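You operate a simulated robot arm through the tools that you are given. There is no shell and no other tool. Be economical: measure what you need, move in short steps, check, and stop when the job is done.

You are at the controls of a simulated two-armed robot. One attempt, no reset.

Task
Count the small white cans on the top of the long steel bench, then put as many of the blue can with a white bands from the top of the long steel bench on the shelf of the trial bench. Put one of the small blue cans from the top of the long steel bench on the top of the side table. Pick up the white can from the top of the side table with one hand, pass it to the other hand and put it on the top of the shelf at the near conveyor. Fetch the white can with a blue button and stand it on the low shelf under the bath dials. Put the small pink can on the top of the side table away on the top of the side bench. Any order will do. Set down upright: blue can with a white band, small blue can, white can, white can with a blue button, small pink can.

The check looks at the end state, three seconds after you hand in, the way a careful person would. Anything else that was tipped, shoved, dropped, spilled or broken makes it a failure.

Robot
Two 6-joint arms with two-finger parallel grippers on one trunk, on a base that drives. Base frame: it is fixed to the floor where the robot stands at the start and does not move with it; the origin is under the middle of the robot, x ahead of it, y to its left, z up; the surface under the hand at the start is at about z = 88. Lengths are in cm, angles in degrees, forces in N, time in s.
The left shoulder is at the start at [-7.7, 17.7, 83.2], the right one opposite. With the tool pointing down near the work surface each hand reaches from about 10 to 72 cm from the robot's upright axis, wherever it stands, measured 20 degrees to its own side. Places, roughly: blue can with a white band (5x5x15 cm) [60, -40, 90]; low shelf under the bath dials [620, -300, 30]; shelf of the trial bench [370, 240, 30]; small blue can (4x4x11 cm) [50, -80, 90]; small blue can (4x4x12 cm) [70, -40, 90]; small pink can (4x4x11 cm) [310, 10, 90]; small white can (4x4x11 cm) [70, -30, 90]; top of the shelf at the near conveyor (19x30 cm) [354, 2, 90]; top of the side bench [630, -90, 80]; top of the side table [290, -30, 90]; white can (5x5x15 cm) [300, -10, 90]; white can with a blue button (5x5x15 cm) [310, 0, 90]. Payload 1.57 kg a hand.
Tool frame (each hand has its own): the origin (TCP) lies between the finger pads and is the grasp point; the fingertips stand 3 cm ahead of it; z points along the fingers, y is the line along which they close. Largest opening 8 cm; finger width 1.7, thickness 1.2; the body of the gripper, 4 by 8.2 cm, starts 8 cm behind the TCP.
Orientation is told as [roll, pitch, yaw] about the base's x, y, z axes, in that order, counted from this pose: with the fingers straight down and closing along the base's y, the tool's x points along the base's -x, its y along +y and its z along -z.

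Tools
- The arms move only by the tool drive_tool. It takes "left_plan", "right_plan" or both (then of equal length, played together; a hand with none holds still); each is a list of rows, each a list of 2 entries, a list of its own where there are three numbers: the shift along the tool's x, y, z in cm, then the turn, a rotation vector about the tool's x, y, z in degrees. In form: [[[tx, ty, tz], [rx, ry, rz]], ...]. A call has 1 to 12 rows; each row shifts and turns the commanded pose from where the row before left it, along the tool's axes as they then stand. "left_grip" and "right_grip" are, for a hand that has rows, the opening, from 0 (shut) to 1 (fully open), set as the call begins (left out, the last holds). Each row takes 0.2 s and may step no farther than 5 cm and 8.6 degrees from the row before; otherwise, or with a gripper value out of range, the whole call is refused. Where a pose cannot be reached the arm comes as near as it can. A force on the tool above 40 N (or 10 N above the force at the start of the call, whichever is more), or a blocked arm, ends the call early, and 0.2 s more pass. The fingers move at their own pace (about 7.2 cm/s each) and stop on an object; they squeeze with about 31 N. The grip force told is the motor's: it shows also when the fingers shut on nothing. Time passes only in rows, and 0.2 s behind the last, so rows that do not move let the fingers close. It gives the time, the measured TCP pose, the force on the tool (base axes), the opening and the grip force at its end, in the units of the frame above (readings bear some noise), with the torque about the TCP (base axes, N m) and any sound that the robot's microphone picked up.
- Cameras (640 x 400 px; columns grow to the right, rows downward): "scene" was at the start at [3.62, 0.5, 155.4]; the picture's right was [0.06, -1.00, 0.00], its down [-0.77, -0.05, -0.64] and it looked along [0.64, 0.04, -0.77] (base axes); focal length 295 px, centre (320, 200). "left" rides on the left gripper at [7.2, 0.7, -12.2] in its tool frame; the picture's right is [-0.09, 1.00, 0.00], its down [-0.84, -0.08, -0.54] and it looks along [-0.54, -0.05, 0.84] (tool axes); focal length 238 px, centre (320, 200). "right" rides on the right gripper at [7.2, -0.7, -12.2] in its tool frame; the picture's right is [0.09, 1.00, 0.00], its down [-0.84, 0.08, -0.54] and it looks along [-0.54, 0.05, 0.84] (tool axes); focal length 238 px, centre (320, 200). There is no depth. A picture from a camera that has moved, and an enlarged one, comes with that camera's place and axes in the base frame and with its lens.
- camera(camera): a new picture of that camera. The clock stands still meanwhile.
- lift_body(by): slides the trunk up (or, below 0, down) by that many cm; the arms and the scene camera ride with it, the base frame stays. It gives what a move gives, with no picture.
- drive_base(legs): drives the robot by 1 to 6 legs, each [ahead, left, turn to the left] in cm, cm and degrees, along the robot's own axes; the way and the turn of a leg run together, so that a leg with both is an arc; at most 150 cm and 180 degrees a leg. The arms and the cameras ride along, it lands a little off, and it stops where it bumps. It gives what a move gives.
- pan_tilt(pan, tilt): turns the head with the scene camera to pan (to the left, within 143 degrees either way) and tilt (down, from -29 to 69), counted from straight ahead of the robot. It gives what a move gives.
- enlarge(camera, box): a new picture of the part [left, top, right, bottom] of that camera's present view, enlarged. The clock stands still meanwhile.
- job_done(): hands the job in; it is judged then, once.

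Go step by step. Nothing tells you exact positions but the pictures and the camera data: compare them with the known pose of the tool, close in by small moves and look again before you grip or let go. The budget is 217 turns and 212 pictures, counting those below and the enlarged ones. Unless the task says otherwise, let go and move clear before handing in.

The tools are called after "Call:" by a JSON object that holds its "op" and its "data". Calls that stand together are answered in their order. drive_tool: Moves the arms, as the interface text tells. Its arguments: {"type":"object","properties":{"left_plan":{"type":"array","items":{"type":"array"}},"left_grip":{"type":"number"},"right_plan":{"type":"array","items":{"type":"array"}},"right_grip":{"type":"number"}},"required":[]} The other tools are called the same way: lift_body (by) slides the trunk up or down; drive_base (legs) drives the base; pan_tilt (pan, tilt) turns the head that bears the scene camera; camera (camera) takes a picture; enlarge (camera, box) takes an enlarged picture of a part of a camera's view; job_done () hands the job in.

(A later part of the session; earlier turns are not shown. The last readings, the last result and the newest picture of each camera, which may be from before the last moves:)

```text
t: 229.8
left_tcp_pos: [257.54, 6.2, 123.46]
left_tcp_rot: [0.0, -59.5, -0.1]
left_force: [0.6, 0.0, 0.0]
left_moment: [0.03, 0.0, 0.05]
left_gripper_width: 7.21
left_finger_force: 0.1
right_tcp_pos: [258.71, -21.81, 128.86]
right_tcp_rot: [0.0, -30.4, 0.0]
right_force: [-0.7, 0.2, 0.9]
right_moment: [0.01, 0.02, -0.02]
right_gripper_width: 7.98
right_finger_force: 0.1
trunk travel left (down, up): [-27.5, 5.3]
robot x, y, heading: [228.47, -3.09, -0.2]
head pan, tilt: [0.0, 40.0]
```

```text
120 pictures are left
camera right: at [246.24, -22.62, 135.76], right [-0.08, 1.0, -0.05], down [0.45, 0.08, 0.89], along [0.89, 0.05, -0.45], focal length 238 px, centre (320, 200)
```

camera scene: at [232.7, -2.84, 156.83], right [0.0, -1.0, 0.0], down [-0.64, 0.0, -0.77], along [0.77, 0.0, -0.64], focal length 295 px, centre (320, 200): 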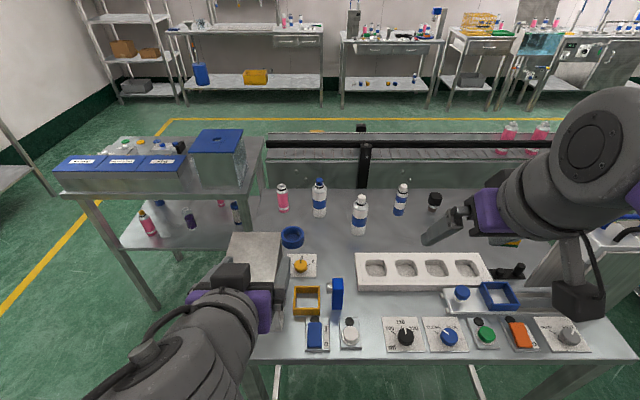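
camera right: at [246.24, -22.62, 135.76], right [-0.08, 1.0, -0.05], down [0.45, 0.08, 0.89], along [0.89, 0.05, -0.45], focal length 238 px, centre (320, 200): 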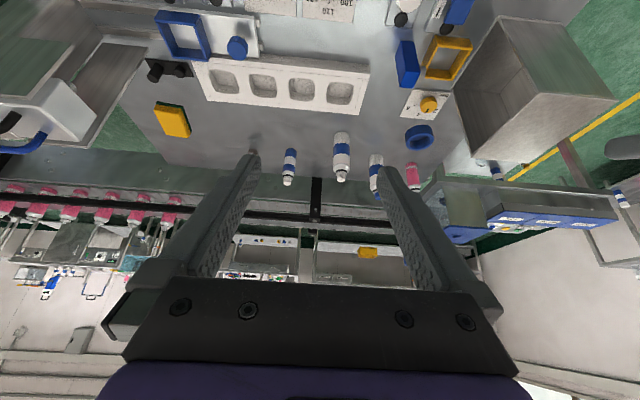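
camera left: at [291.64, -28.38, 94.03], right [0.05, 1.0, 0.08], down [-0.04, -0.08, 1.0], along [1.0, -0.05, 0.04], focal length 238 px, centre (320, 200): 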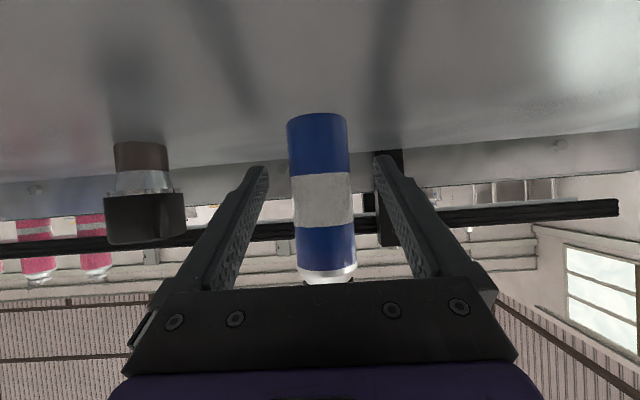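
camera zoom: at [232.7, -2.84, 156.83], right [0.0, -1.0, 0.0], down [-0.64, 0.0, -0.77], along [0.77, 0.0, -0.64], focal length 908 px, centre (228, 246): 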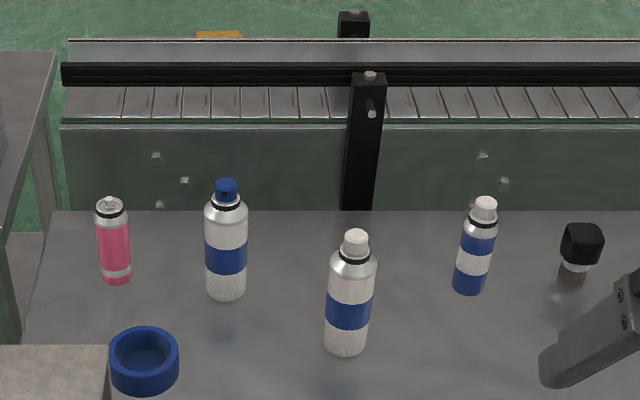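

White can at ≈(297,-15). Bringing the right hand (30° tilt) to a point above-behind it.

Call:
{"op": "drive_tool", "data": {"right_plan": [[[-2.01, 0.76, 3.69], [0, 0, 0]], [[-2.01, 0.76, 3.69], [0, 0, 0]], [[-2.01, 0.76, 3.69], [0, 0, 0]], [[-2.01, 0.76, 3.69], [0, 0, 0]], [[-2.01, 0.76, 3.69], [0, 0, 0]], [[-2.01, 0.76, 3.69], [0, 0, 0]], [[-2.01, 0.76, 3.69], [0, 0, 0]], [[-2.01, 0.76, 3.69], [0, 0, 0]], [[-2.01, 0.76, 3.69], [0, 0, 0]]]}}

Call:
{"op": "camera", "data": {"camera": "right"}}

Call:
{"op": "camera", "data": {"camera": "scene"}}

```text
t: 231.8
left_tcp_pos: [257.82, 6.32, 123.54]
left_tcp_rot: [0.0, -59.5, -0.1]
left_force: [-0.5, -1.6, 0.1]
left_moment: [0.06, -0.02, 0.0]
left_gripper_width: 7.23
left_finger_force: 0.1
right_tcp_pos: [291.22, -15.16, 109.26]
right_tcp_rot: [0.0, -30.5, -0.1]
right_force: [0.3, -0.7, -0.3]
right_moment: [0.0, 0.03, 0.01]
right_gripper_width: 8.02
right_finger_force: 0.0
trunk travel left (down, up): [-27.5, 5.3]
robot x, y, heading: [228.44, -2.88, -0.1]
head pan, tilt: [0.0, 40.0]
```

```text
119 pictures are left
camera right: at [278.83, -15.98, 116.19], right [-0.08, 1.0, -0.05], down [0.45, 0.08, 0.89], along [0.89, 0.05, -0.45], focal length 238 px, centre (320, 200)
```

right: 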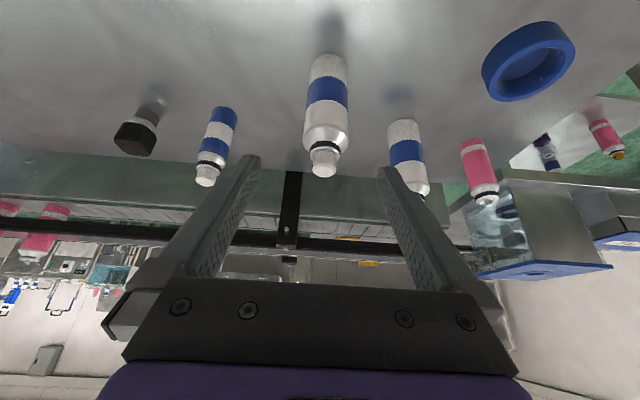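

```text
118 pictures are left
camera scene: at [232.86, -2.84, 156.82], right [0.0, -1.0, 0.0], down [-0.64, 0.0, -0.77], along [0.77, 0.0, -0.64], focal length 295 px, centre (320, 200)
```

scene: 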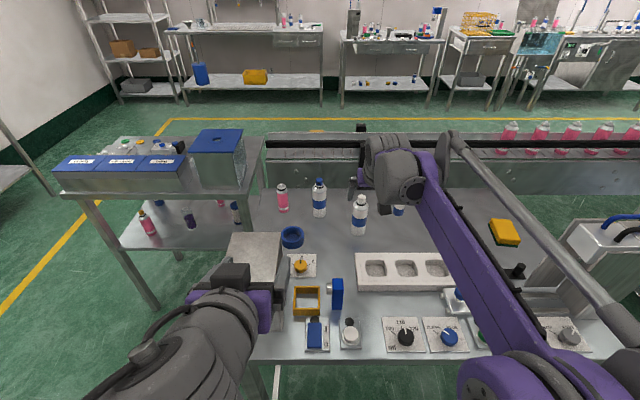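

Call:
{"op": "drive_tool", "data": {"right_plan": [[[0.21, 0.05, 3.9], [0, 0, 0]], [[0.21, 0.05, 3.9], [0, 0, 0]], [[0.21, 0.05, 3.9], [0, 0, 0]]]}}

Call:
{"op": "camera", "data": {"camera": "right"}}

```text
t: 232.6
left_tcp_pos: [257.64, 6.26, 123.45]
left_tcp_rot: [0.0, -59.5, 0.0]
left_force: [-0.3, 0.1, 0.9]
left_moment: [-0.04, 0.03, 0.0]
left_gripper_width: 7.2
left_finger_force: 0.0
right_tcp_pos: [296.5, -14.95, 98.79]
right_tcp_rot: [0.0, -30.3, 0.1]
right_force: [-0.2, 0.2, -1.3]
right_moment: [-0.02, 0.02, 0.02]
right_gripper_width: 8.03
right_finger_force: 0.0
trunk travel left (down, up): [-27.5, 5.3]
robot x, y, heading: [228.29, -2.21, 0.0]
head pan, tilt: [0.0, 40.0]
```

```text
117 pictures are left
camera right: at [284.08, -15.63, 105.73], right [-0.08, 1.0, -0.05], down [0.45, 0.08, 0.89], along [0.89, 0.05, -0.45], focal length 238 px, centre (320, 200)
```

right: 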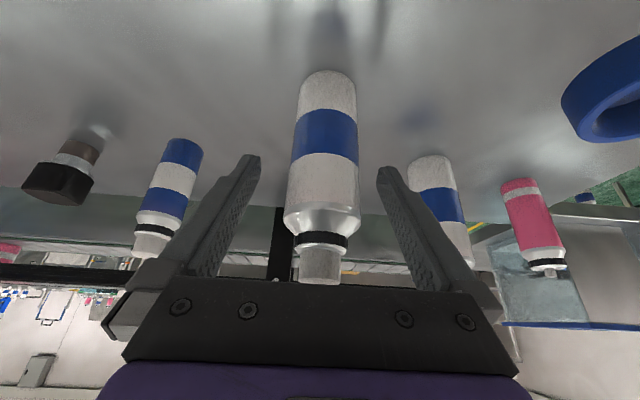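

The can is centered between the fingers. Close and lift.

Call:
{"op": "drive_tool", "data": {"right_plan": [[[0, 0, 0], [0, 0, 0]], [[0, 0, 0], [0, 0, 0]], [[0, 0, 0], [0, 0, 0]], [[0, 0, 0], [0, 0, 0]]], "right_grip": 0}}

Call:
{"op": "drive_tool", "data": {"right_plan": [[[-1.5, 0, -2.6], [0, 0, 0]], [[-2, 0, -3.46], [0, 0, 0]], [[-2, 0, -3.46], [0, 0, 0]], [[-2, 0, -3.46], [0, 0, 0]], [[-2, 0, -3.46], [0, 0, 0]]]}}

Call:
{"op": "camera", "data": {"camera": "right"}}

```text
t: 233.6
left_tcp_pos: [257.53, 6.27, 123.41]
left_tcp_rot: [-0.1, -59.6, 0.0]
left_force: [0.9, -0.7, -0.1]
left_moment: [0.02, -0.01, 0.0]
left_gripper_width: 7.19
left_finger_force: 0.1
right_tcp_pos: [296.48, -14.87, 98.79]
right_tcp_rot: [0.0, -30.4, -0.1]
right_force: [0.4, 0.4, 0.0]
right_moment: [-0.01, -0.03, -0.04]
right_gripper_width: 4.34
right_finger_force: 30.8
trunk travel left (down, up): [-27.5, 5.3]
robot x, y, heading: [228.1, -2.41, -0.3]
head pan, tilt: [0.0, 40.0]
```

```text
t: 234.8
left_tcp_pos: [257.71, 6.23, 123.45]
left_tcp_rot: [0.0, -59.5, 0.1]
left_force: [0.3, 0.2, 0.2]
left_moment: [0.0, -0.01, 0.02]
left_gripper_width: 7.19
left_finger_force: 0.0
right_tcp_pos: [296.54, -15.1, 118.04]
right_tcp_rot: [0.0, -30.4, 0.0]
right_force: [0.2, -0.1, -0.7]
right_moment: [0.0, 0.01, 0.0]
right_gripper_width: 4.37
right_finger_force: 30.4
trunk travel left (down, up): [-27.5, 5.3]
robot x, y, heading: [227.56, -2.35, 0.1]
head pan, tilt: [0.0, 40.0]
```

```text
116 pictures are left
camera right: at [284.06, -15.8, 125.0], right [-0.08, 1.0, -0.05], down [0.45, 0.08, 0.89], along [0.89, 0.05, -0.45], focal length 238 px, centre (320, 200)
```

right: 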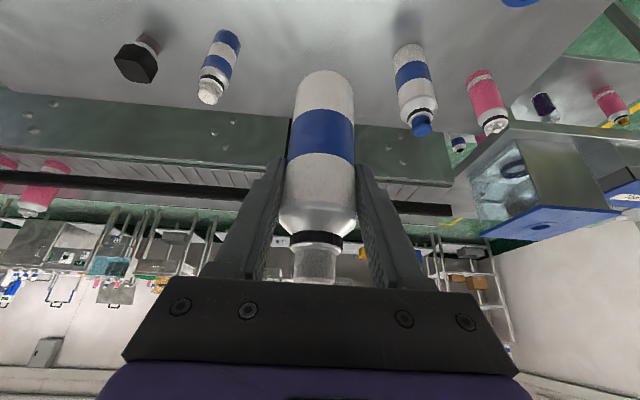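

Gripped. Back away from the table and set up the handover: the left hand swings to point rightward.

Call:
{"op": "drive_base", "data": {"legs": [[-38, 0, 0]]}}

Call:
{"op": "drive_tool", "data": {"left_plan": [[[0, 4.6, 0], [0, 0, 0]], [[0, 4.6, 0], [0, 0, 0]], [[0, 4.6, 0], [0, 0, 0]], [[0, 0, 0], [7.22, 0, 4.17]], [[0, 0, 0], [7.22, 0, 4.17]], [[0, 0, 0], [7.22, 0, 4.17]], [[0, 0, 0], [7.22, 0, 4.17]], [[0, 0, 0], [7.22, 0, 4.17]], [[0, 0, 0], [7.22, 0, 4.17]], [[0, 0, 0], [7.22, 0, 4.17]], [[0, 0, 0], [7.22, 0, 4.17]], [[0, 0, 0], [7.22, 0, 4.17]]], "left_grip": 1}}

Call:
{"op": "drive_tool", "data": {"right_plan": [[[3.12, 1.54, -1.8], [0, 0, 0]], [[3.12, 1.54, -1.8], [0, 0, 0]], [[3.12, 1.54, -1.8], [0, 0, 0]], [[3.12, 1.54, -1.8], [0, 0, 0]], [[3.12, 1.54, -1.8], [0, 0, 0]]]}}

Call:
{"op": "camera", "data": {"camera": "scene"}}

```text
t: 237.3
left_tcp_pos: [219.23, 6.15, 123.52]
left_tcp_rot: [0.0, -59.5, -0.2]
left_force: [0.0, 0.1, 1.1]
left_moment: [-0.01, 0.02, 0.0]
left_gripper_width: 7.2
left_finger_force: 0.0
right_tcp_pos: [258.04, -15.33, 118.0]
right_tcp_rot: [-0.1, -30.4, -0.3]
right_force: [0.2, -0.5, 0.8]
right_moment: [-0.01, 0.03, -0.01]
right_gripper_width: 4.37
right_finger_force: 30.7
trunk travel left (down, up): [-27.5, 5.3]
robot x, y, heading: [189.76, -2.71, -0.3]
head pan, tilt: [0.0, 40.0]
```

```text
t: 239.9
left_tcp_pos: [219.45, 20.02, 123.43]
left_tcp_rot: [-0.9, -59.9, -74.6]
left_force: [0.5, -0.5, 0.6]
left_moment: [-0.01, -0.03, 0.0]
left_gripper_width: 7.98
left_finger_force: 0.1
right_tcp_pos: [258.07, -15.41, 118.08]
right_tcp_rot: [0.1, -30.4, -0.3]
right_force: [0.0, 0.0, -0.4]
right_moment: [0.02, 0.02, 0.0]
right_gripper_width: 4.35
right_finger_force: 31.2
trunk travel left (down, up): [-27.5, 5.3]
robot x, y, heading: [190.14, -2.79, -0.4]
head pan, tilt: [0.0, 40.0]
```

```text
t: 241.1
left_tcp_pos: [219.24, 19.94, 123.46]
left_tcp_rot: [-0.8, -59.9, -74.7]
left_force: [-0.6, 0.2, 0.7]
left_moment: [-0.01, 0.0, -0.04]
left_gripper_width: 8.01
left_finger_force: 0.1
right_tcp_pos: [239.74, -7.34, 117.89]
right_tcp_rot: [-0.1, -30.5, -0.4]
right_force: [-0.2, -1.0, -0.7]
right_moment: [-0.02, -0.02, -0.02]
right_gripper_width: 4.34
right_finger_force: 31.4
trunk travel left (down, up): [-27.5, 5.3]
robot x, y, heading: [189.73, -2.62, -0.1]
head pan, tilt: [0.0, 40.0]
```

```text
115 pictures are left
camera scene: at [194.3, -2.76, 156.83], right [-0.01, -1.0, 0.0], down [-0.64, 0.0, -0.77], along [0.77, 0.0, -0.64], focal length 295 px, centre (320, 200)
```

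scene: 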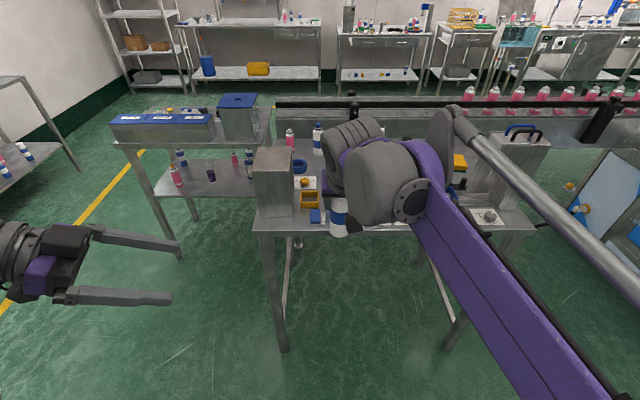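

Call:
{"op": "drive_tool", "data": {"left_plan": [[[0.13, 2.07, 3.47], [0, 0, 0]], [[0.13, 2.07, 3.47], [0, 0, 0]], [[0.13, 2.07, 3.47], [0, 0, 0]], [[0.13, 2.07, 3.47], [0, 0, 0]], [[0.13, 2.07, 3.47], [0, 0, 0]], [[0.13, 2.07, 3.47], [0, 0, 0]]]}}

Call:
{"op": "camera", "data": {"camera": "scene"}}

Call:
{"op": "camera", "data": {"camera": "left"}}

Call:
{"op": "camera", "data": {"camera": "right"}}

```text
t: 242.5
left_tcp_pos: [235.83, 5.62, 112.21]
left_tcp_rot: [-0.9, -59.7, -74.6]
left_force: [0.3, 0.8, -0.1]
left_moment: [-0.01, 0.02, 0.01]
left_gripper_width: 8.01
left_finger_force: 0.2
right_tcp_pos: [239.9, -7.5, 117.88]
right_tcp_rot: [0.1, -30.4, -0.3]
right_force: [-0.2, 0.4, -0.4]
right_moment: [0.01, 0.04, 0.0]
right_gripper_width: 4.38
right_finger_force: 31.0
trunk travel left (down, up): [-27.5, 5.3]
robot x, y, heading: [190.23, -2.62, 0.0]
head pan, tilt: [0.0, 40.0]
```

```text
114 pictures are left
camera scene: at [194.54, -2.82, 156.82], right [-0.01, -1.0, 0.0], down [-0.64, 0.0, -0.77], along [0.77, 0.0, -0.64], focal length 295 px, centre (320, 200)
```

scene: 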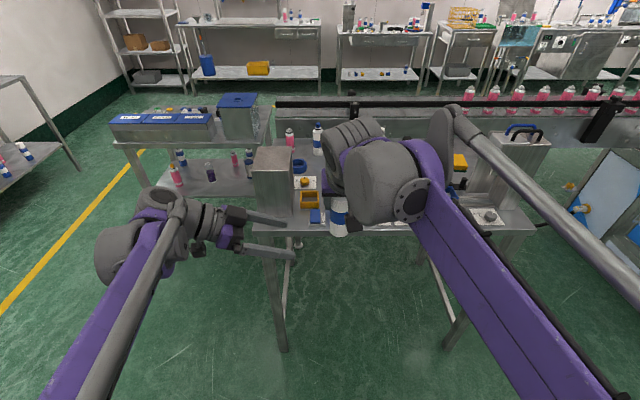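

```text
113 pictures are left
camera left: at [232.96, 19.43, 112.17], right [0.98, 0.21, 0.07], down [-0.08, 0.03, 1.0], along [0.2, -0.98, 0.04], focal length 238 px, centre (320, 200)
```

left: 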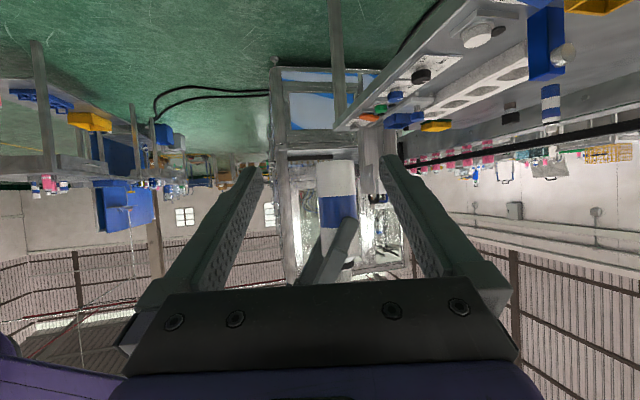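

```text
112 pictures are left
camera right: at [227.54, -8.09, 124.81], right [-0.07, 1.0, -0.05], down [0.45, 0.07, 0.89], along [0.89, 0.04, -0.45], focal length 238 px, centre (320, 200)
```

right: 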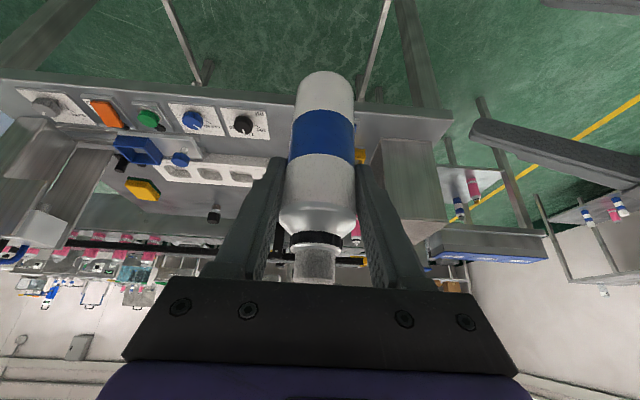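

Call:
{"op": "drive_tool", "data": {"left_plan": [[[-0.7, 0.6, 3.2], [0, 0, 0]], [[-1.6, 0.3, 3.0], [0, 0, 0]], [[-1.6, 0.2, 3.0], [0, 0, 0]], [[-1.6, 0, 3.0], [0, 0, 0]]]}}

Call:
{"op": "camera", "data": {"camera": "left"}}

Call:
{"op": "enlarge", "data": {"camera": "scene", "box": [180, 160, 420, 310]}}

Call:
{"op": "camera", "data": {"camera": "right"}}

```text
t: 243.5
left_tcp_pos: [240.66, -7.05, 110.8]
left_tcp_rot: [-0.9, -59.8, -74.7]
left_force: [-0.1, -0.1, -0.3]
left_moment: [0.01, -0.02, -0.01]
left_gripper_width: 7.99
left_finger_force: 0.0
right_tcp_pos: [239.93, -7.37, 117.93]
right_tcp_rot: [0.0, -30.4, -0.3]
right_force: [-0.8, 0.7, -0.5]
right_moment: [0.03, -0.02, -0.01]
right_gripper_width: 4.35
right_finger_force: 31.1
trunk travel left (down, up): [-27.5, 5.3]
robot x, y, heading: [190.06, -2.78, -0.2]
head pan, tilt: [0.0, 40.0]
```

```text
111 pictures are left
camera left: at [237.71, 6.76, 110.76], right [0.98, 0.21, 0.07], down [-0.08, 0.03, 1.0], along [0.2, -0.98, 0.04], focal length 238 px, centre (320, 200)
```

left: 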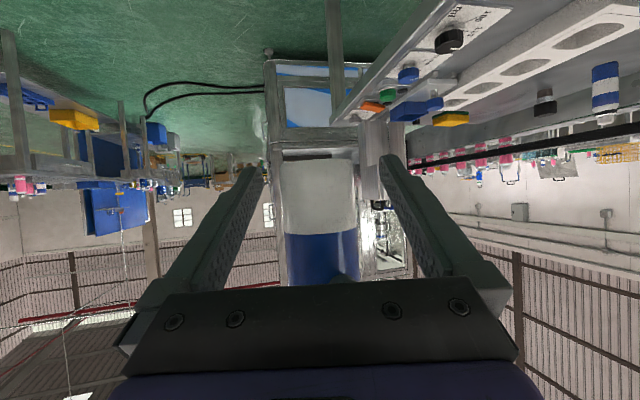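

```text
2.67 times, centred on (300, 235) of scene
camera zoom: at [194.48, -2.86, 156.82], right [-0.01, -1.0, 0.0], down [-0.64, 0.0, -0.77], along [0.77, 0.0, -0.64], focal length 787 px, centre (373, 107)
```

zoom: 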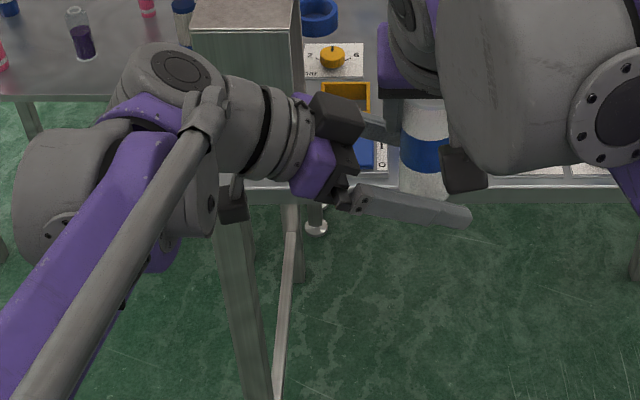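

```text
109 pictures are left
camera right: at [227.49, -8.12, 124.83], right [-0.07, 1.0, -0.05], down [0.45, 0.07, 0.89], along [0.89, 0.04, -0.45], focal length 238 px, centre (320, 200)
```

right: 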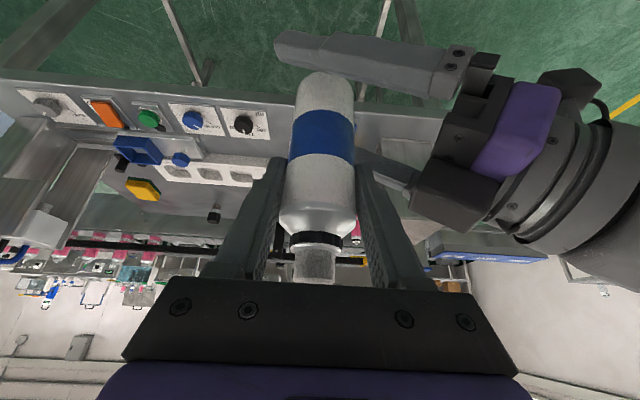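

Can is centered in the left hand; raise slightly, close left, then open right.

Call:
{"op": "drive_tool", "data": {"left_plan": [[[-0.7, 0, -0.4], [0, 0, 0]], [[0, 0, 0], [0, 0, 0]]]}}

Call:
{"op": "drive_tool", "data": {"left_plan": [[[0, 0, 0], [0, 0, 0]], [[0, 0, 0], [0, 0, 0]], [[0, 0, 0], [0, 0, 0]], [[0, 0, 0], [0, 0, 0]]], "left_grip": 0}}

Call:
{"op": "camera", "data": {"camera": "left"}}

Call:
{"op": "camera", "data": {"camera": "right"}}

```text
t: 244.1
left_tcp_pos: [240.53, -6.69, 111.59]
left_tcp_rot: [-0.9, -59.9, -74.5]
left_force: [-0.1, 0.5, 0.6]
left_moment: [-0.02, 0.03, -0.01]
left_gripper_width: 7.97
left_finger_force: 0.0
right_tcp_pos: [239.94, -7.33, 117.93]
right_tcp_rot: [0.0, -30.4, -0.3]
right_force: [0.2, 0.5, -1.1]
right_moment: [-0.01, -0.02, 0.01]
right_gripper_width: 4.34
right_finger_force: 31.1
trunk travel left (down, up): [-27.5, 5.3]
robot x, y, heading: [189.73, -2.75, -0.3]
head pan, tilt: [0.0, 40.0]
```

```text
t: 245.1
left_tcp_pos: [240.37, -6.83, 111.66]
left_tcp_rot: [-0.8, -59.9, -74.7]
left_force: [-15.1, -2.0, 2.1]
left_moment: [0.07, -0.42, 0.12]
left_gripper_width: 4.33
left_finger_force: 31.3
right_tcp_pos: [239.91, -7.38, 117.97]
right_tcp_rot: [-0.1, -30.5, -0.3]
right_force: [15.5, 1.4, -1.6]
right_moment: [0.05, -0.52, -0.19]
right_gripper_width: 4.34
right_finger_force: 31.2
trunk travel left (down, up): [-27.5, 5.3]
robot x, y, heading: [190.17, -2.65, -0.2]
head pan, tilt: [0.0, 40.0]
```

```text
108 pictures are left
camera left: at [237.58, 6.97, 111.68], right [0.98, 0.21, 0.07], down [-0.08, 0.03, 1.0], along [0.2, -0.98, 0.05], focal length 238 px, centre (320, 200)
```

left: 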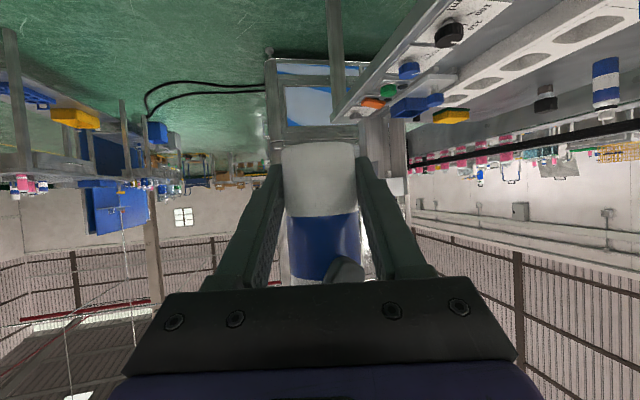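

```text
107 pictures are left
camera right: at [227.49, -8.05, 124.83], right [-0.07, 1.0, -0.05], down [0.45, 0.07, 0.89], along [0.89, 0.04, -0.45], focal length 238 px, centre (320, 200)
```

right: 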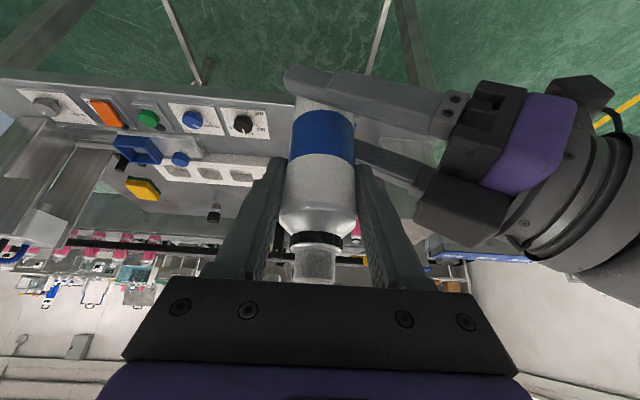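

Call:
{"op": "drive_tool", "data": {"right_plan": [[[0, 0, 0], [0, 0, 0]], [[0, 0, 0], [0, 0, 0]], [[0, 0, 0], [0, 0, 0]], [[0, 0, -3], [0, 0, 0]], [[0, 0, -4], [0, 0, 0]], [[0, 0, -4], [0, 0, 0]], [[0, 0, -4], [0, 0, 0]], [[1, -4, -2], [0, 0, 0]], [[1, -4, -2], [0, 0, 0]]], "right_grip": 1}}

Call:
{"op": "camera", "data": {"camera": "scene"}}

Call:
{"op": "camera", "data": {"camera": "left"}}

```text
t: 247.1
left_tcp_pos: [240.53, -6.75, 111.71]
left_tcp_rot: [-0.8, -60.0, -74.6]
left_force: [-1.0, -0.2, -0.2]
left_moment: [0.02, 0.01, -0.03]
left_gripper_width: 4.32
left_finger_force: 31.3
right_tcp_pos: [228.7, -15.56, 133.56]
right_tcp_rot: [0.0, -30.4, -0.3]
right_force: [-0.1, -0.1, -0.1]
right_moment: [-0.02, -0.02, -0.02]
right_gripper_width: 8.0
right_finger_force: 0.1
trunk travel left (down, up): [-27.5, 5.3]
robot x, y, heading: [190.14, -2.38, -0.1]
head pan, tilt: [0.0, 40.0]
```

```text
106 pictures are left
camera scene: at [194.34, -2.81, 156.83], right [-0.01, -1.0, 0.0], down [-0.64, 0.0, -0.77], along [0.77, 0.0, -0.64], focal length 295 px, centre (320, 200)
```

scene: 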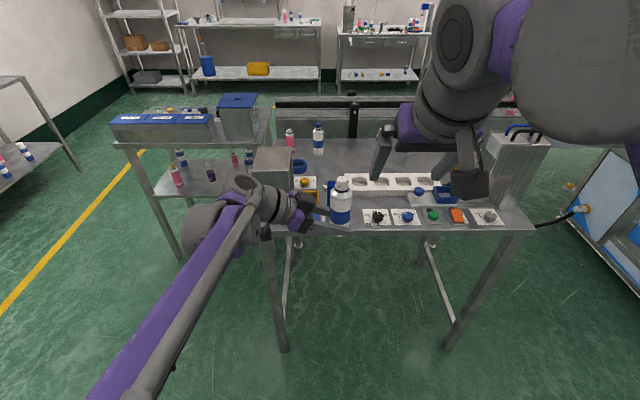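

```text
105 pictures are left
camera left: at [237.55, 6.98, 111.7], right [0.98, 0.21, 0.07], down [-0.08, 0.03, 1.0], along [0.2, -0.98, 0.05], focal length 238 px, centre (320, 200)
```

left: 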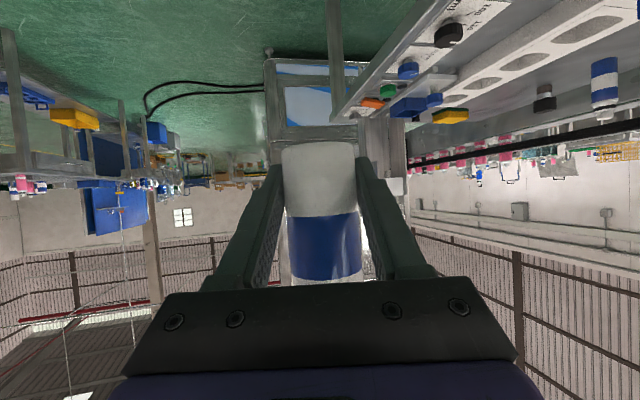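

Handover done; left holds the white can. Turn the left hand forward again and pull in, then drive round to the aisle behind the conveyor.

Call:
{"op": "drive_tool", "data": {"left_plan": [[[0, 0, 0], [-7.22, 0, -4.17]], [[0, 0, 0], [-7.22, 0, -4.17]], [[0, 0, 0], [-7.22, 0, -4.17]], [[0, 0, 0], [-7.22, 0, -4.17]], [[0, 0, 0], [-7.22, 0, -4.17]], [[0, 0, 0], [-7.22, 0, -4.17]], [[0, 0, 0], [-7.22, 0, -4.17]], [[0, 0, 0], [-7.22, 0, -4.17]], [[0, 0, 0], [-7.22, 0, -4.17]]]}}

Call:
{"op": "drive_tool", "data": {"left_plan": [[[1.5, 3.2, -2.6], [0, 0, 0]], [[1.5, 3.2, -2.6], [0, 0, 0]], [[1.5, 3.2, -2.6], [0, 0, 0]], [[1.5, 3.2, -2.6], [0, 0, 0]], [[1.5, 3.2, -2.6], [0, 0, 0]]]}}

Call:
{"op": "drive_base", "data": {"legs": [[0, 143, 0], [115, 0, 0], [115, 0, 0], [0, 0, 180]]}}

Call:
{"op": "pan_tilt", "data": {"pan": 30, "tilt": 35}}

Call:
{"op": "camera", "data": {"camera": "scene"}}

```text
t: 249.1
left_tcp_pos: [240.27, -6.66, 111.76]
left_tcp_rot: [0.2, -59.6, -0.2]
left_force: [-0.4, 0.4, -0.8]
left_moment: [0.01, -0.03, 0.01]
left_gripper_width: 4.29
left_finger_force: 31.1
right_tcp_pos: [228.72, -15.42, 133.59]
right_tcp_rot: [0.0, -30.4, -0.2]
right_force: [-0.8, 0.2, 0.6]
right_moment: [-0.01, 0.01, 0.01]
right_gripper_width: 7.99
right_finger_force: 0.1
trunk travel left (down, up): [-27.5, 5.3]
robot x, y, heading: [189.98, -2.86, -0.2]
head pan, tilt: [0.0, 40.0]
```

```text
t: 250.3
left_tcp_pos: [224.59, 9.51, 111.49]
left_tcp_rot: [-0.1, -59.6, -0.3]
left_force: [-0.2, -0.7, 0.1]
left_moment: [0.0, 0.0, -0.02]
left_gripper_width: 4.35
left_finger_force: 31.4
right_tcp_pos: [228.61, -15.43, 133.49]
right_tcp_rot: [-0.1, -30.5, -0.3]
right_force: [-0.1, -0.3, 0.7]
right_moment: [-0.02, -0.01, 0.01]
right_gripper_width: 8.02
right_finger_force: 0.2
trunk travel left (down, up): [-27.5, 5.3]
robot x, y, heading: [189.83, -2.91, -0.3]
head pan, tilt: [0.0, 40.0]
```

```text
t: 281.3
left_tcp_pos: [386.79, 124.75, 111.55]
left_tcp_rot: [0.1, -59.5, 177.8]
left_force: [-0.4, -1.1, -0.7]
left_moment: [-0.04, 0.0, -0.01]
left_gripper_width: 4.32
left_finger_force: 30.9
right_tcp_pos: [383.69, 149.63, 133.6]
right_tcp_rot: [0.0, -30.5, 177.8]
right_force: [-0.9, 0.1, -0.9]
right_moment: [0.01, -0.01, 0.01]
right_gripper_width: 8.0
right_finger_force: 0.2
trunk travel left (down, up): [-27.5, 5.3]
robot x, y, heading: [422.1, 135.44, 177.6]
head pan, tilt: [0.0, 40.0]
```

```text
t: 282.2
left_tcp_pos: [386.84, 124.76, 111.48]
left_tcp_rot: [0.0, -59.5, 177.9]
left_force: [0.2, 0.4, -0.8]
left_moment: [-0.03, 0.01, 0.01]
left_gripper_width: 4.32
left_finger_force: 31.2
right_tcp_pos: [383.68, 149.66, 133.67]
right_tcp_rot: [0.1, -30.4, 177.8]
right_force: [-1.2, 0.0, -0.9]
right_moment: [-0.01, 0.0, 0.01]
right_gripper_width: 7.99
right_finger_force: 0.1
trunk travel left (down, up): [-27.5, 5.3]
robot x, y, heading: [422.59, 135.53, 177.6]
head pan, tilt: [30.0, 35.0]
```

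```text
104 pictures are left
camera scene: at [418.44, 131.48, 157.58], right [-0.47, 0.88, 0.0], down [0.51, 0.27, -0.82], along [-0.72, -0.38, -0.57], focal length 295 px, centre (320, 200)
```

scene: 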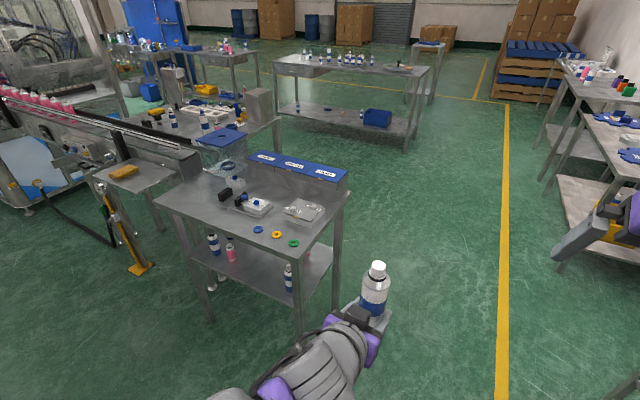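

Call:
{"op": "drive_base", "data": {"legs": [[0, 116, 2.3]]}}

Call:
{"op": "pan_tilt", "data": {"pan": 5, "tilt": 45}}

Call:
{"op": "camera", "data": {"camera": "scene"}}

```text
t: 292.8
left_tcp_pos: [386.56, 5.13, 111.49]
left_tcp_rot: [0.0, -59.5, -178.6]
left_force: [-0.8, -0.4, 0.7]
left_moment: [0.02, -0.01, 0.01]
left_gripper_width: 4.32
left_finger_force: 30.7
right_tcp_pos: [382.14, 29.74, 133.57]
right_tcp_rot: [0.0, -30.4, -178.8]
right_force: [0.2, 0.3, -0.6]
right_moment: [-0.01, 0.0, 0.03]
right_gripper_width: 8.0
right_finger_force: 0.1
trunk travel left (down, up): [-27.5, 5.3]
robot x, y, heading: [421.15, 18.06, -178.8]
head pan, tilt: [30.0, 35.0]
```

```text
t: 293.7
left_tcp_pos: [386.72, 5.2, 111.51]
left_tcp_rot: [0.0, -59.5, -178.7]
left_force: [0.1, -0.3, 0.5]
left_moment: [0.03, 0.0, 0.02]
left_gripper_width: 4.31
left_finger_force: 31.7
right_tcp_pos: [382.11, 29.84, 133.56]
right_tcp_rot: [0.0, -30.4, -178.6]
right_force: [0.1, 0.1, 0.2]
right_moment: [0.03, -0.02, 0.02]
right_gripper_width: 7.99
right_finger_force: 0.0
trunk travel left (down, up): [-27.5, 5.3]
robot x, y, heading: [421.45, 18.09, -178.6]
head pan, tilt: [5.0, 45.0]
```

```text
103 pictures are left
camera scene: at [417.31, 17.5, 156.1], right [-0.11, 0.99, 0.0], down [0.7, 0.08, -0.71], along [-0.7, -0.08, -0.71], focal length 295 px, centre (320, 200)
```

scene: 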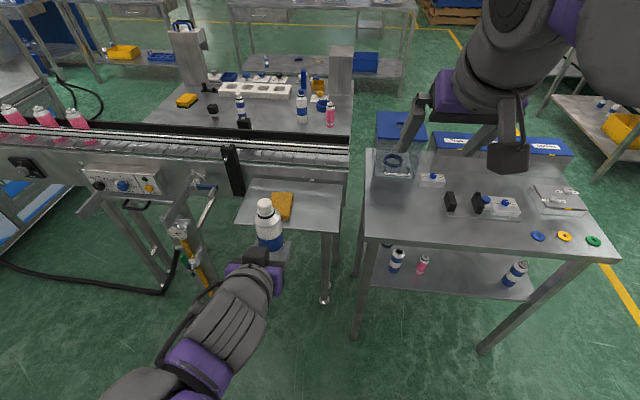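

Call:
{"op": "drive_tool", "data": {"left_plan": [[[-0.91, -0.63, 4.2], [0, 0, 0]], [[-0.91, -0.63, 4.2], [0, 0, 0]], [[-0.91, -0.63, 4.2], [0, 0, 0]], [[-0.91, -0.63, 4.2], [0, 0, 0]], [[-0.91, -0.63, 4.2], [0, 0, 0]], [[-0.91, -0.63, 4.2], [0, 0, 0]], [[-0.91, -0.63, 4.2], [0, 0, 0]], [[-0.91, -0.63, 4.2], [0, 0, 0]]]}}

Call:
{"op": "camera", "data": {"camera": "left"}}

Call:
{"op": "camera", "data": {"camera": "scene"}}

```text
t: 295.5
left_tcp_pos: [353.6, 9.45, 100.5]
left_tcp_rot: [0.0, -59.5, -178.7]
left_force: [0.0, 0.3, 0.1]
left_moment: [-0.03, -0.01, -0.01]
left_gripper_width: 4.3
left_finger_force: 30.7
right_tcp_pos: [381.9, 29.82, 133.59]
right_tcp_rot: [0.0, -30.4, -178.7]
right_force: [-0.1, 0.2, -0.3]
right_moment: [0.02, -0.03, 0.01]
right_gripper_width: 8.0
right_finger_force: 0.1
trunk travel left (down, up): [-27.5, 5.3]
robot x, y, heading: [421.12, 18.16, -178.8]
head pan, tilt: [5.0, 45.0]
```

```text
102 pictures are left
camera left: at [367.9, 9.0, 100.65], right [-0.02, -1.0, 0.08], down [0.04, 0.08, 1.0], along [-1.0, 0.03, 0.04], focal length 238 px, centre (320, 200)
```

left: 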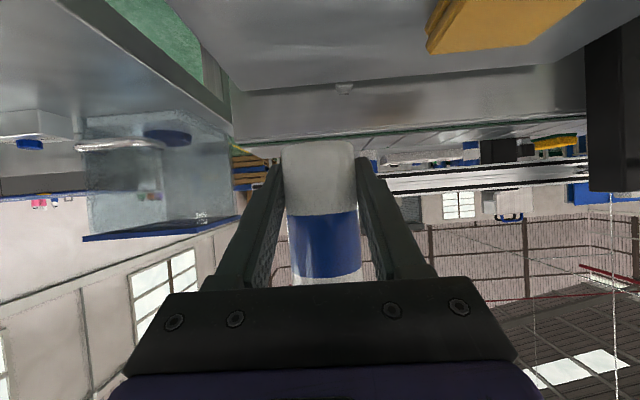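

```text
101 pictures are left
camera scene: at [417.14, 17.51, 156.1], right [-0.11, 0.99, 0.0], down [0.7, 0.08, -0.71], along [-0.7, -0.08, -0.71], focal length 295 px, centre (320, 200)
```

scene: 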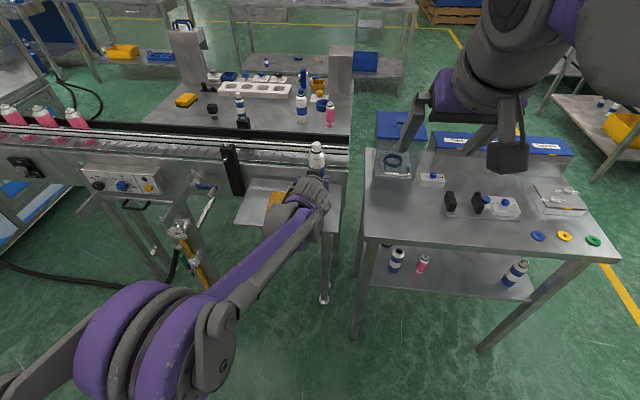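

Call:
{"op": "drive_tool", "data": {"left_plan": [[[2.3, 0, 1.3], [0, 0, 0]], [[2.3, 0, 1.3], [0, 0, 0]], [[0.43, 0, 0.25], [0, 0, 0]]]}}

Call:
{"op": "camera", "data": {"camera": "left"}}

```text
t: 296.3
left_tcp_pos: [353.78, 9.42, 94.93]
left_tcp_rot: [0.0, -59.6, -178.6]
left_force: [0.4, 0.9, 0.1]
left_moment: [0.04, -0.02, -0.01]
left_gripper_width: 4.3
left_finger_force: 30.4
right_tcp_pos: [382.05, 29.86, 133.54]
right_tcp_rot: [0.1, -30.4, -178.7]
right_force: [0.3, 0.1, 0.0]
right_moment: [-0.01, 0.03, 0.03]
right_gripper_width: 8.0
right_finger_force: 0.0
trunk travel left (down, up): [-27.5, 5.3]
robot x, y, heading: [421.44, 18.34, -178.6]
head pan, tilt: [5.0, 45.0]
```

```text
100 pictures are left
camera left: at [368.14, 9.0, 95.02], right [-0.02, -1.0, 0.08], down [0.04, 0.08, 1.0], along [-1.0, 0.03, 0.04], focal length 238 px, centre (320, 200)
```

left: 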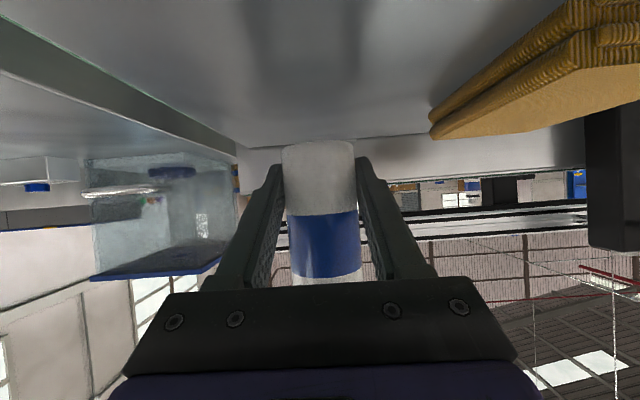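

Call:
{"op": "drive_tool", "data": {"left_plan": [[[0.35, 0, 0.2], [0, 0, 0]], [[0.22, 0, 0.12], [0, 0, 0]]]}}

```text
t: 296.9
left_tcp_pos: [354.01, 9.45, 94.3]
left_tcp_rot: [-0.1, -59.5, -178.6]
left_force: [0.6, -0.2, -0.6]
left_moment: [-0.02, 0.01, -0.01]
left_gripper_width: 4.29
left_finger_force: 30.8
right_tcp_pos: [382.09, 29.86, 133.56]
right_tcp_rot: [0.1, -30.4, -178.7]
right_force: [-0.9, 0.0, -0.7]
right_moment: [0.0, 0.05, -0.01]
right_gripper_width: 8.01
right_finger_force: 0.1
trunk travel left (down, up): [-27.5, 5.3]
robot x, y, heading: [421.29, 17.87, -178.5]
head pan, tilt: [5.0, 45.0]
```

Call:
{"op": "drive_tool", "data": {"left_plan": [[[0.35, 0, 0.2], [0, 0, 0]], [[0.22, 0, 0.12], [0, 0, 0]]]}}

```text
t: 297.5
left_tcp_pos: [353.99, 9.56, 93.58]
left_tcp_rot: [0.0, -59.4, -178.6]
left_force: [0.1, -0.6, -0.5]
left_moment: [-0.03, 0.0, -0.02]
left_gripper_width: 4.32
left_finger_force: 30.8
right_tcp_pos: [382.1, 29.84, 133.58]
right_tcp_rot: [0.1, -30.4, -178.7]
right_force: [0.2, 0.3, 0.5]
right_moment: [-0.01, -0.01, 0.0]
right_gripper_width: 8.0
right_finger_force: 0.1
trunk travel left (down, up): [-27.5, 5.3]
robot x, y, heading: [421.4, 18.29, -178.3]
head pan, tilt: [5.0, 45.0]
```

Call:
{"op": "drive_tool", "data": {"left_plan": [[[0.22, 0, 0.12], [0, 0, 0]], [[0.22, 0, 0.12], [0, 0, 0]]]}}

Call:
{"op": "camera", "data": {"camera": "left"}}

```text
t: 298.1
left_tcp_pos: [354.01, 9.45, 93.09]
left_tcp_rot: [0.0, -59.5, -178.6]
left_force: [0.2, -0.1, 0.4]
left_moment: [0.02, -0.03, 0.01]
left_gripper_width: 4.3
left_finger_force: 31.2
right_tcp_pos: [381.96, 29.95, 133.54]
right_tcp_rot: [0.0, -30.4, -178.7]
right_force: [-0.1, 0.1, 0.4]
right_moment: [-0.05, 0.03, 0.01]
right_gripper_width: 7.99
right_finger_force: 0.1
trunk travel left (down, up): [-27.5, 5.3]
robot x, y, heading: [421.44, 18.49, -178.6]
head pan, tilt: [5.0, 45.0]
```

```text
99 pictures are left
camera left: at [368.15, 9.01, 93.22], right [-0.02, -1.0, 0.08], down [0.04, 0.08, 1.0], along [-1.0, 0.03, 0.04], focal length 238 px, centre (320, 200)
```

left: 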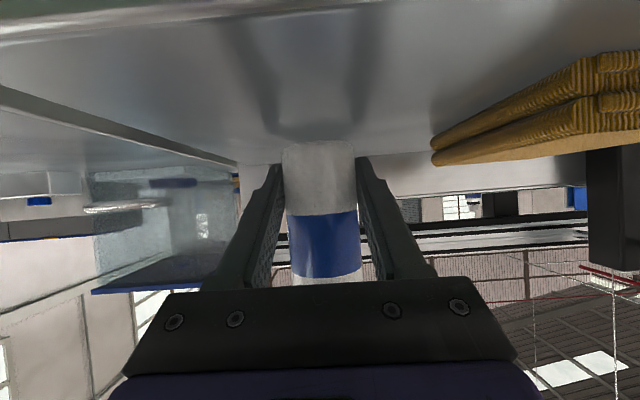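

Call:
{"op": "drive_tool", "data": {"left_plan": [[[0.22, 0, 0.12], [0, 0, 0]], [[0.22, 0, 0.12], [0, 0, 0]]]}}

```text
t: 298.7
left_tcp_pos: [354.08, 9.51, 92.67]
left_tcp_rot: [0.0, -59.7, -178.8]
left_force: [-1.8, -0.7, 6.0]
left_moment: [0.02, 0.24, 0.01]
left_gripper_width: 4.31
left_finger_force: 31.4
right_tcp_pos: [382.05, 29.84, 133.59]
right_tcp_rot: [0.0, -30.6, -178.8]
right_force: [0.2, 0.4, 0.3]
right_moment: [0.02, 0.02, -0.01]
right_gripper_width: 8.01
right_finger_force: 0.1
trunk travel left (down, up): [-27.5, 5.3]
robot x, y, heading: [420.8, 18.23, -178.6]
head pan, tilt: [5.0, 45.0]
```

Contact. Settle a touch more, then release and back off along the fingers.

Call:
{"op": "drive_tool", "data": {"left_plan": [[[0.13, 0, 0.07], [0, 0, 0]]]}}

Call:
{"op": "drive_tool", "data": {"left_plan": [[[0, 0, 0], [0, 0, 0]], [[0, 0, 0], [0, 0, 0]], [[0, 0, 0], [0, 0, 0]]], "left_grip": 0.85}}

Call:
{"op": "drive_tool", "data": {"left_plan": [[[0, 0, -2], [0, 0, 0]], [[0, 0, -4], [0, 0, 0]], [[0, 0, -4], [0, 0, 0]], [[0, 0, -4], [0, 0, 0]], [[0, 0, -4], [0, 0, 0]], [[0, 0, -4], [0, 0, 0]], [[0, 0, -4], [0, 0, 0]], [[0, 0, -4], [0, 0, 0]]]}}

Call:
{"op": "camera", "data": {"camera": "scene"}}

Call:
{"op": "camera", "data": {"camera": "left"}}

```text
t: 299.1
left_tcp_pos: [353.96, 9.38, 92.66]
left_tcp_rot: [0.1, -59.8, -178.7]
left_force: [-7.1, -0.4, 18.6]
left_moment: [-0.01, 0.58, 0.02]
left_gripper_width: 4.33
left_finger_force: 31.1
right_tcp_pos: [382.16, 29.82, 133.62]
right_tcp_rot: [0.0, -30.5, -178.7]
right_force: [-0.1, 0.7, 0.1]
right_moment: [0.01, -0.01, 0.01]
right_gripper_width: 8.01
right_finger_force: 0.0
trunk travel left (down, up): [-27.5, 5.3]
robot x, y, heading: [421.27, 18.68, -178.4]
head pan, tilt: [5.0, 45.0]
```

```text
t: 299.9
left_tcp_pos: [354.01, 9.47, 92.38]
left_tcp_rot: [0.1, -59.5, -178.6]
left_force: [0.0, -0.2, 0.1]
left_moment: [0.02, 0.02, 0.0]
left_gripper_width: 6.8
left_finger_force: 0.1
right_tcp_pos: [382.02, 29.9, 133.52]
right_tcp_rot: [0.0, -30.4, -178.7]
right_force: [0.1, 0.5, 0.0]
right_moment: [-0.01, 0.01, -0.03]
right_gripper_width: 8.01
right_finger_force: 0.1
trunk travel left (down, up): [-27.5, 5.3]
robot x, y, heading: [421.27, 18.29, -178.6]
head pan, tilt: [5.0, 45.0]
```

```text
t: 301.7
left_tcp_pos: [380.0, 9.65, 107.82]
left_tcp_rot: [0.0, -59.6, -178.6]
left_force: [1.3, 0.0, -0.2]
left_moment: [0.0, -0.04, -0.02]
left_gripper_width: 6.79
left_finger_force: 0.1
right_tcp_pos: [382.24, 29.68, 133.68]
right_tcp_rot: [0.0, -30.5, -178.6]
right_force: [-0.3, -0.3, 0.7]
right_moment: [-0.04, -0.01, 0.0]
right_gripper_width: 8.0
right_finger_force: 0.0
trunk travel left (down, up): [-27.5, 5.3]
robot x, y, heading: [421.3, 18.08, -178.6]
head pan, tilt: [5.0, 45.0]
```

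```text
98 pictures are left
camera scene: at [417.49, 17.44, 156.1], right [-0.11, 0.99, 0.0], down [0.7, 0.08, -0.71], along [-0.7, -0.08, -0.71], focal length 295 px, centre (320, 200)
```

scene: 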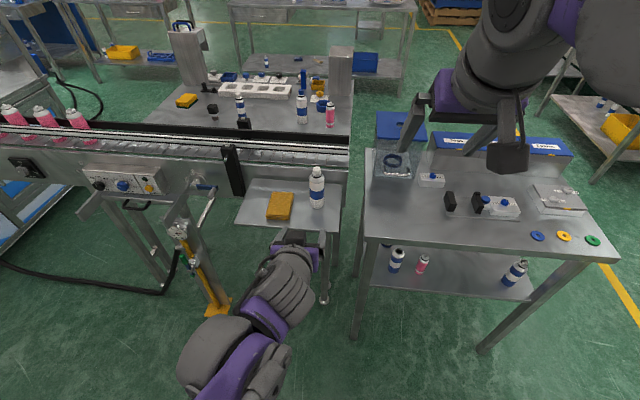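

```text
97 pictures are left
camera left: at [394.29, 9.3, 107.85], right [-0.02, -1.0, 0.08], down [0.04, 0.08, 1.0], along [-1.0, 0.03, 0.04], focal length 238 px, centre (320, 200)
```

left: 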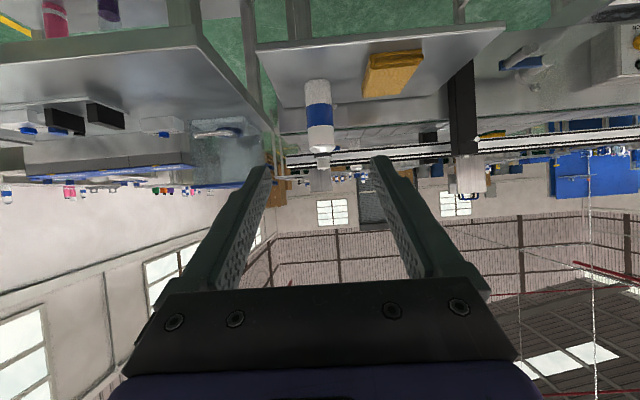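

White can stands on the conveyor shelf. Before going back, look toward the side bench and the bath-dial station.

Call:
{"op": "pan_tilt", "data": {"pan": 138, "tilt": 18}}

Call:
{"op": "camera", "data": {"camera": "scene"}}

Call:
{"op": "enlarge", "data": {"camera": "scene", "box": [340, 140, 620, 310]}}

Call:
{"op": "enlarge", "data": {"camera": "scene", "box": [60, 100, 340, 270]}}

```text
t: 303.8
left_tcp_pos: [379.91, 9.87, 107.62]
left_tcp_rot: [0.0, -59.5, -178.5]
left_force: [-0.4, -0.5, -0.4]
left_moment: [0.01, 0.01, 0.0]
left_gripper_width: 6.79
left_finger_force: 0.2
right_tcp_pos: [382.02, 29.74, 133.68]
right_tcp_rot: [-0.1, -30.4, -178.7]
right_force: [-0.4, 0.0, -1.1]
right_moment: [0.01, -0.01, 0.01]
right_gripper_width: 8.0
right_finger_force: 0.2
trunk travel left (down, up): [-27.5, 5.3]
robot x, y, heading: [420.96, 18.23, -178.6]
head pan, tilt: [138.0, 18.0]
```

```text
96 pictures are left
camera scene: at [432.47, 12.32, 160.29], right [-0.65, -0.76, 0.0], down [-0.23, 0.2, -0.95], along [0.72, -0.62, -0.31], focal length 295 px, centre (320, 200)
```

scene: 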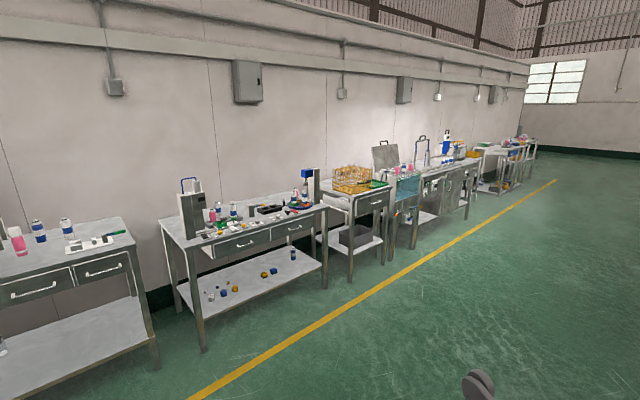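

```text
2.29 times, centred on (480, 225) of scene
camera zoom: at [432.47, 12.32, 160.29], right [-0.65, -0.76, 0.0], down [-0.23, 0.2, -0.95], along [0.72, -0.62, -0.31], focal length 674 px, centre (-46, 143)
```

zoom: 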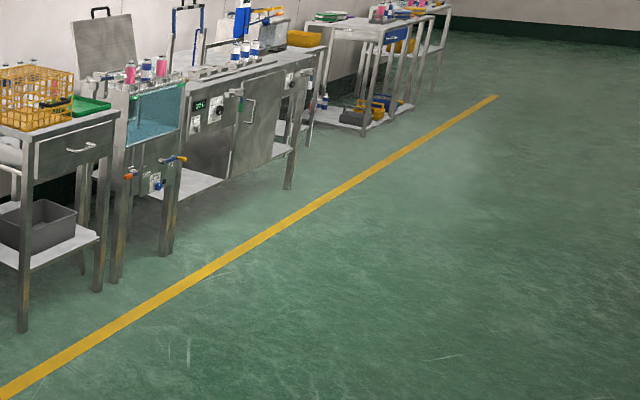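

```text
2.29 times, centred on (200, 185) of scene
camera zoom: at [432.47, 12.32, 160.29], right [-0.65, -0.76, 0.0], down [-0.23, 0.2, -0.95], along [0.72, -0.62, -0.31], focal length 674 px, centre (594, 234)
```

zoom: 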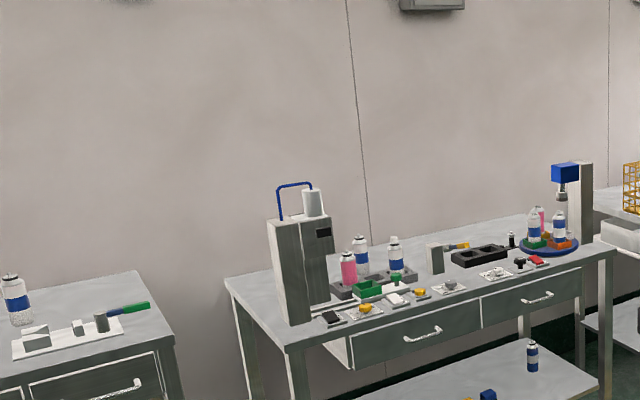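

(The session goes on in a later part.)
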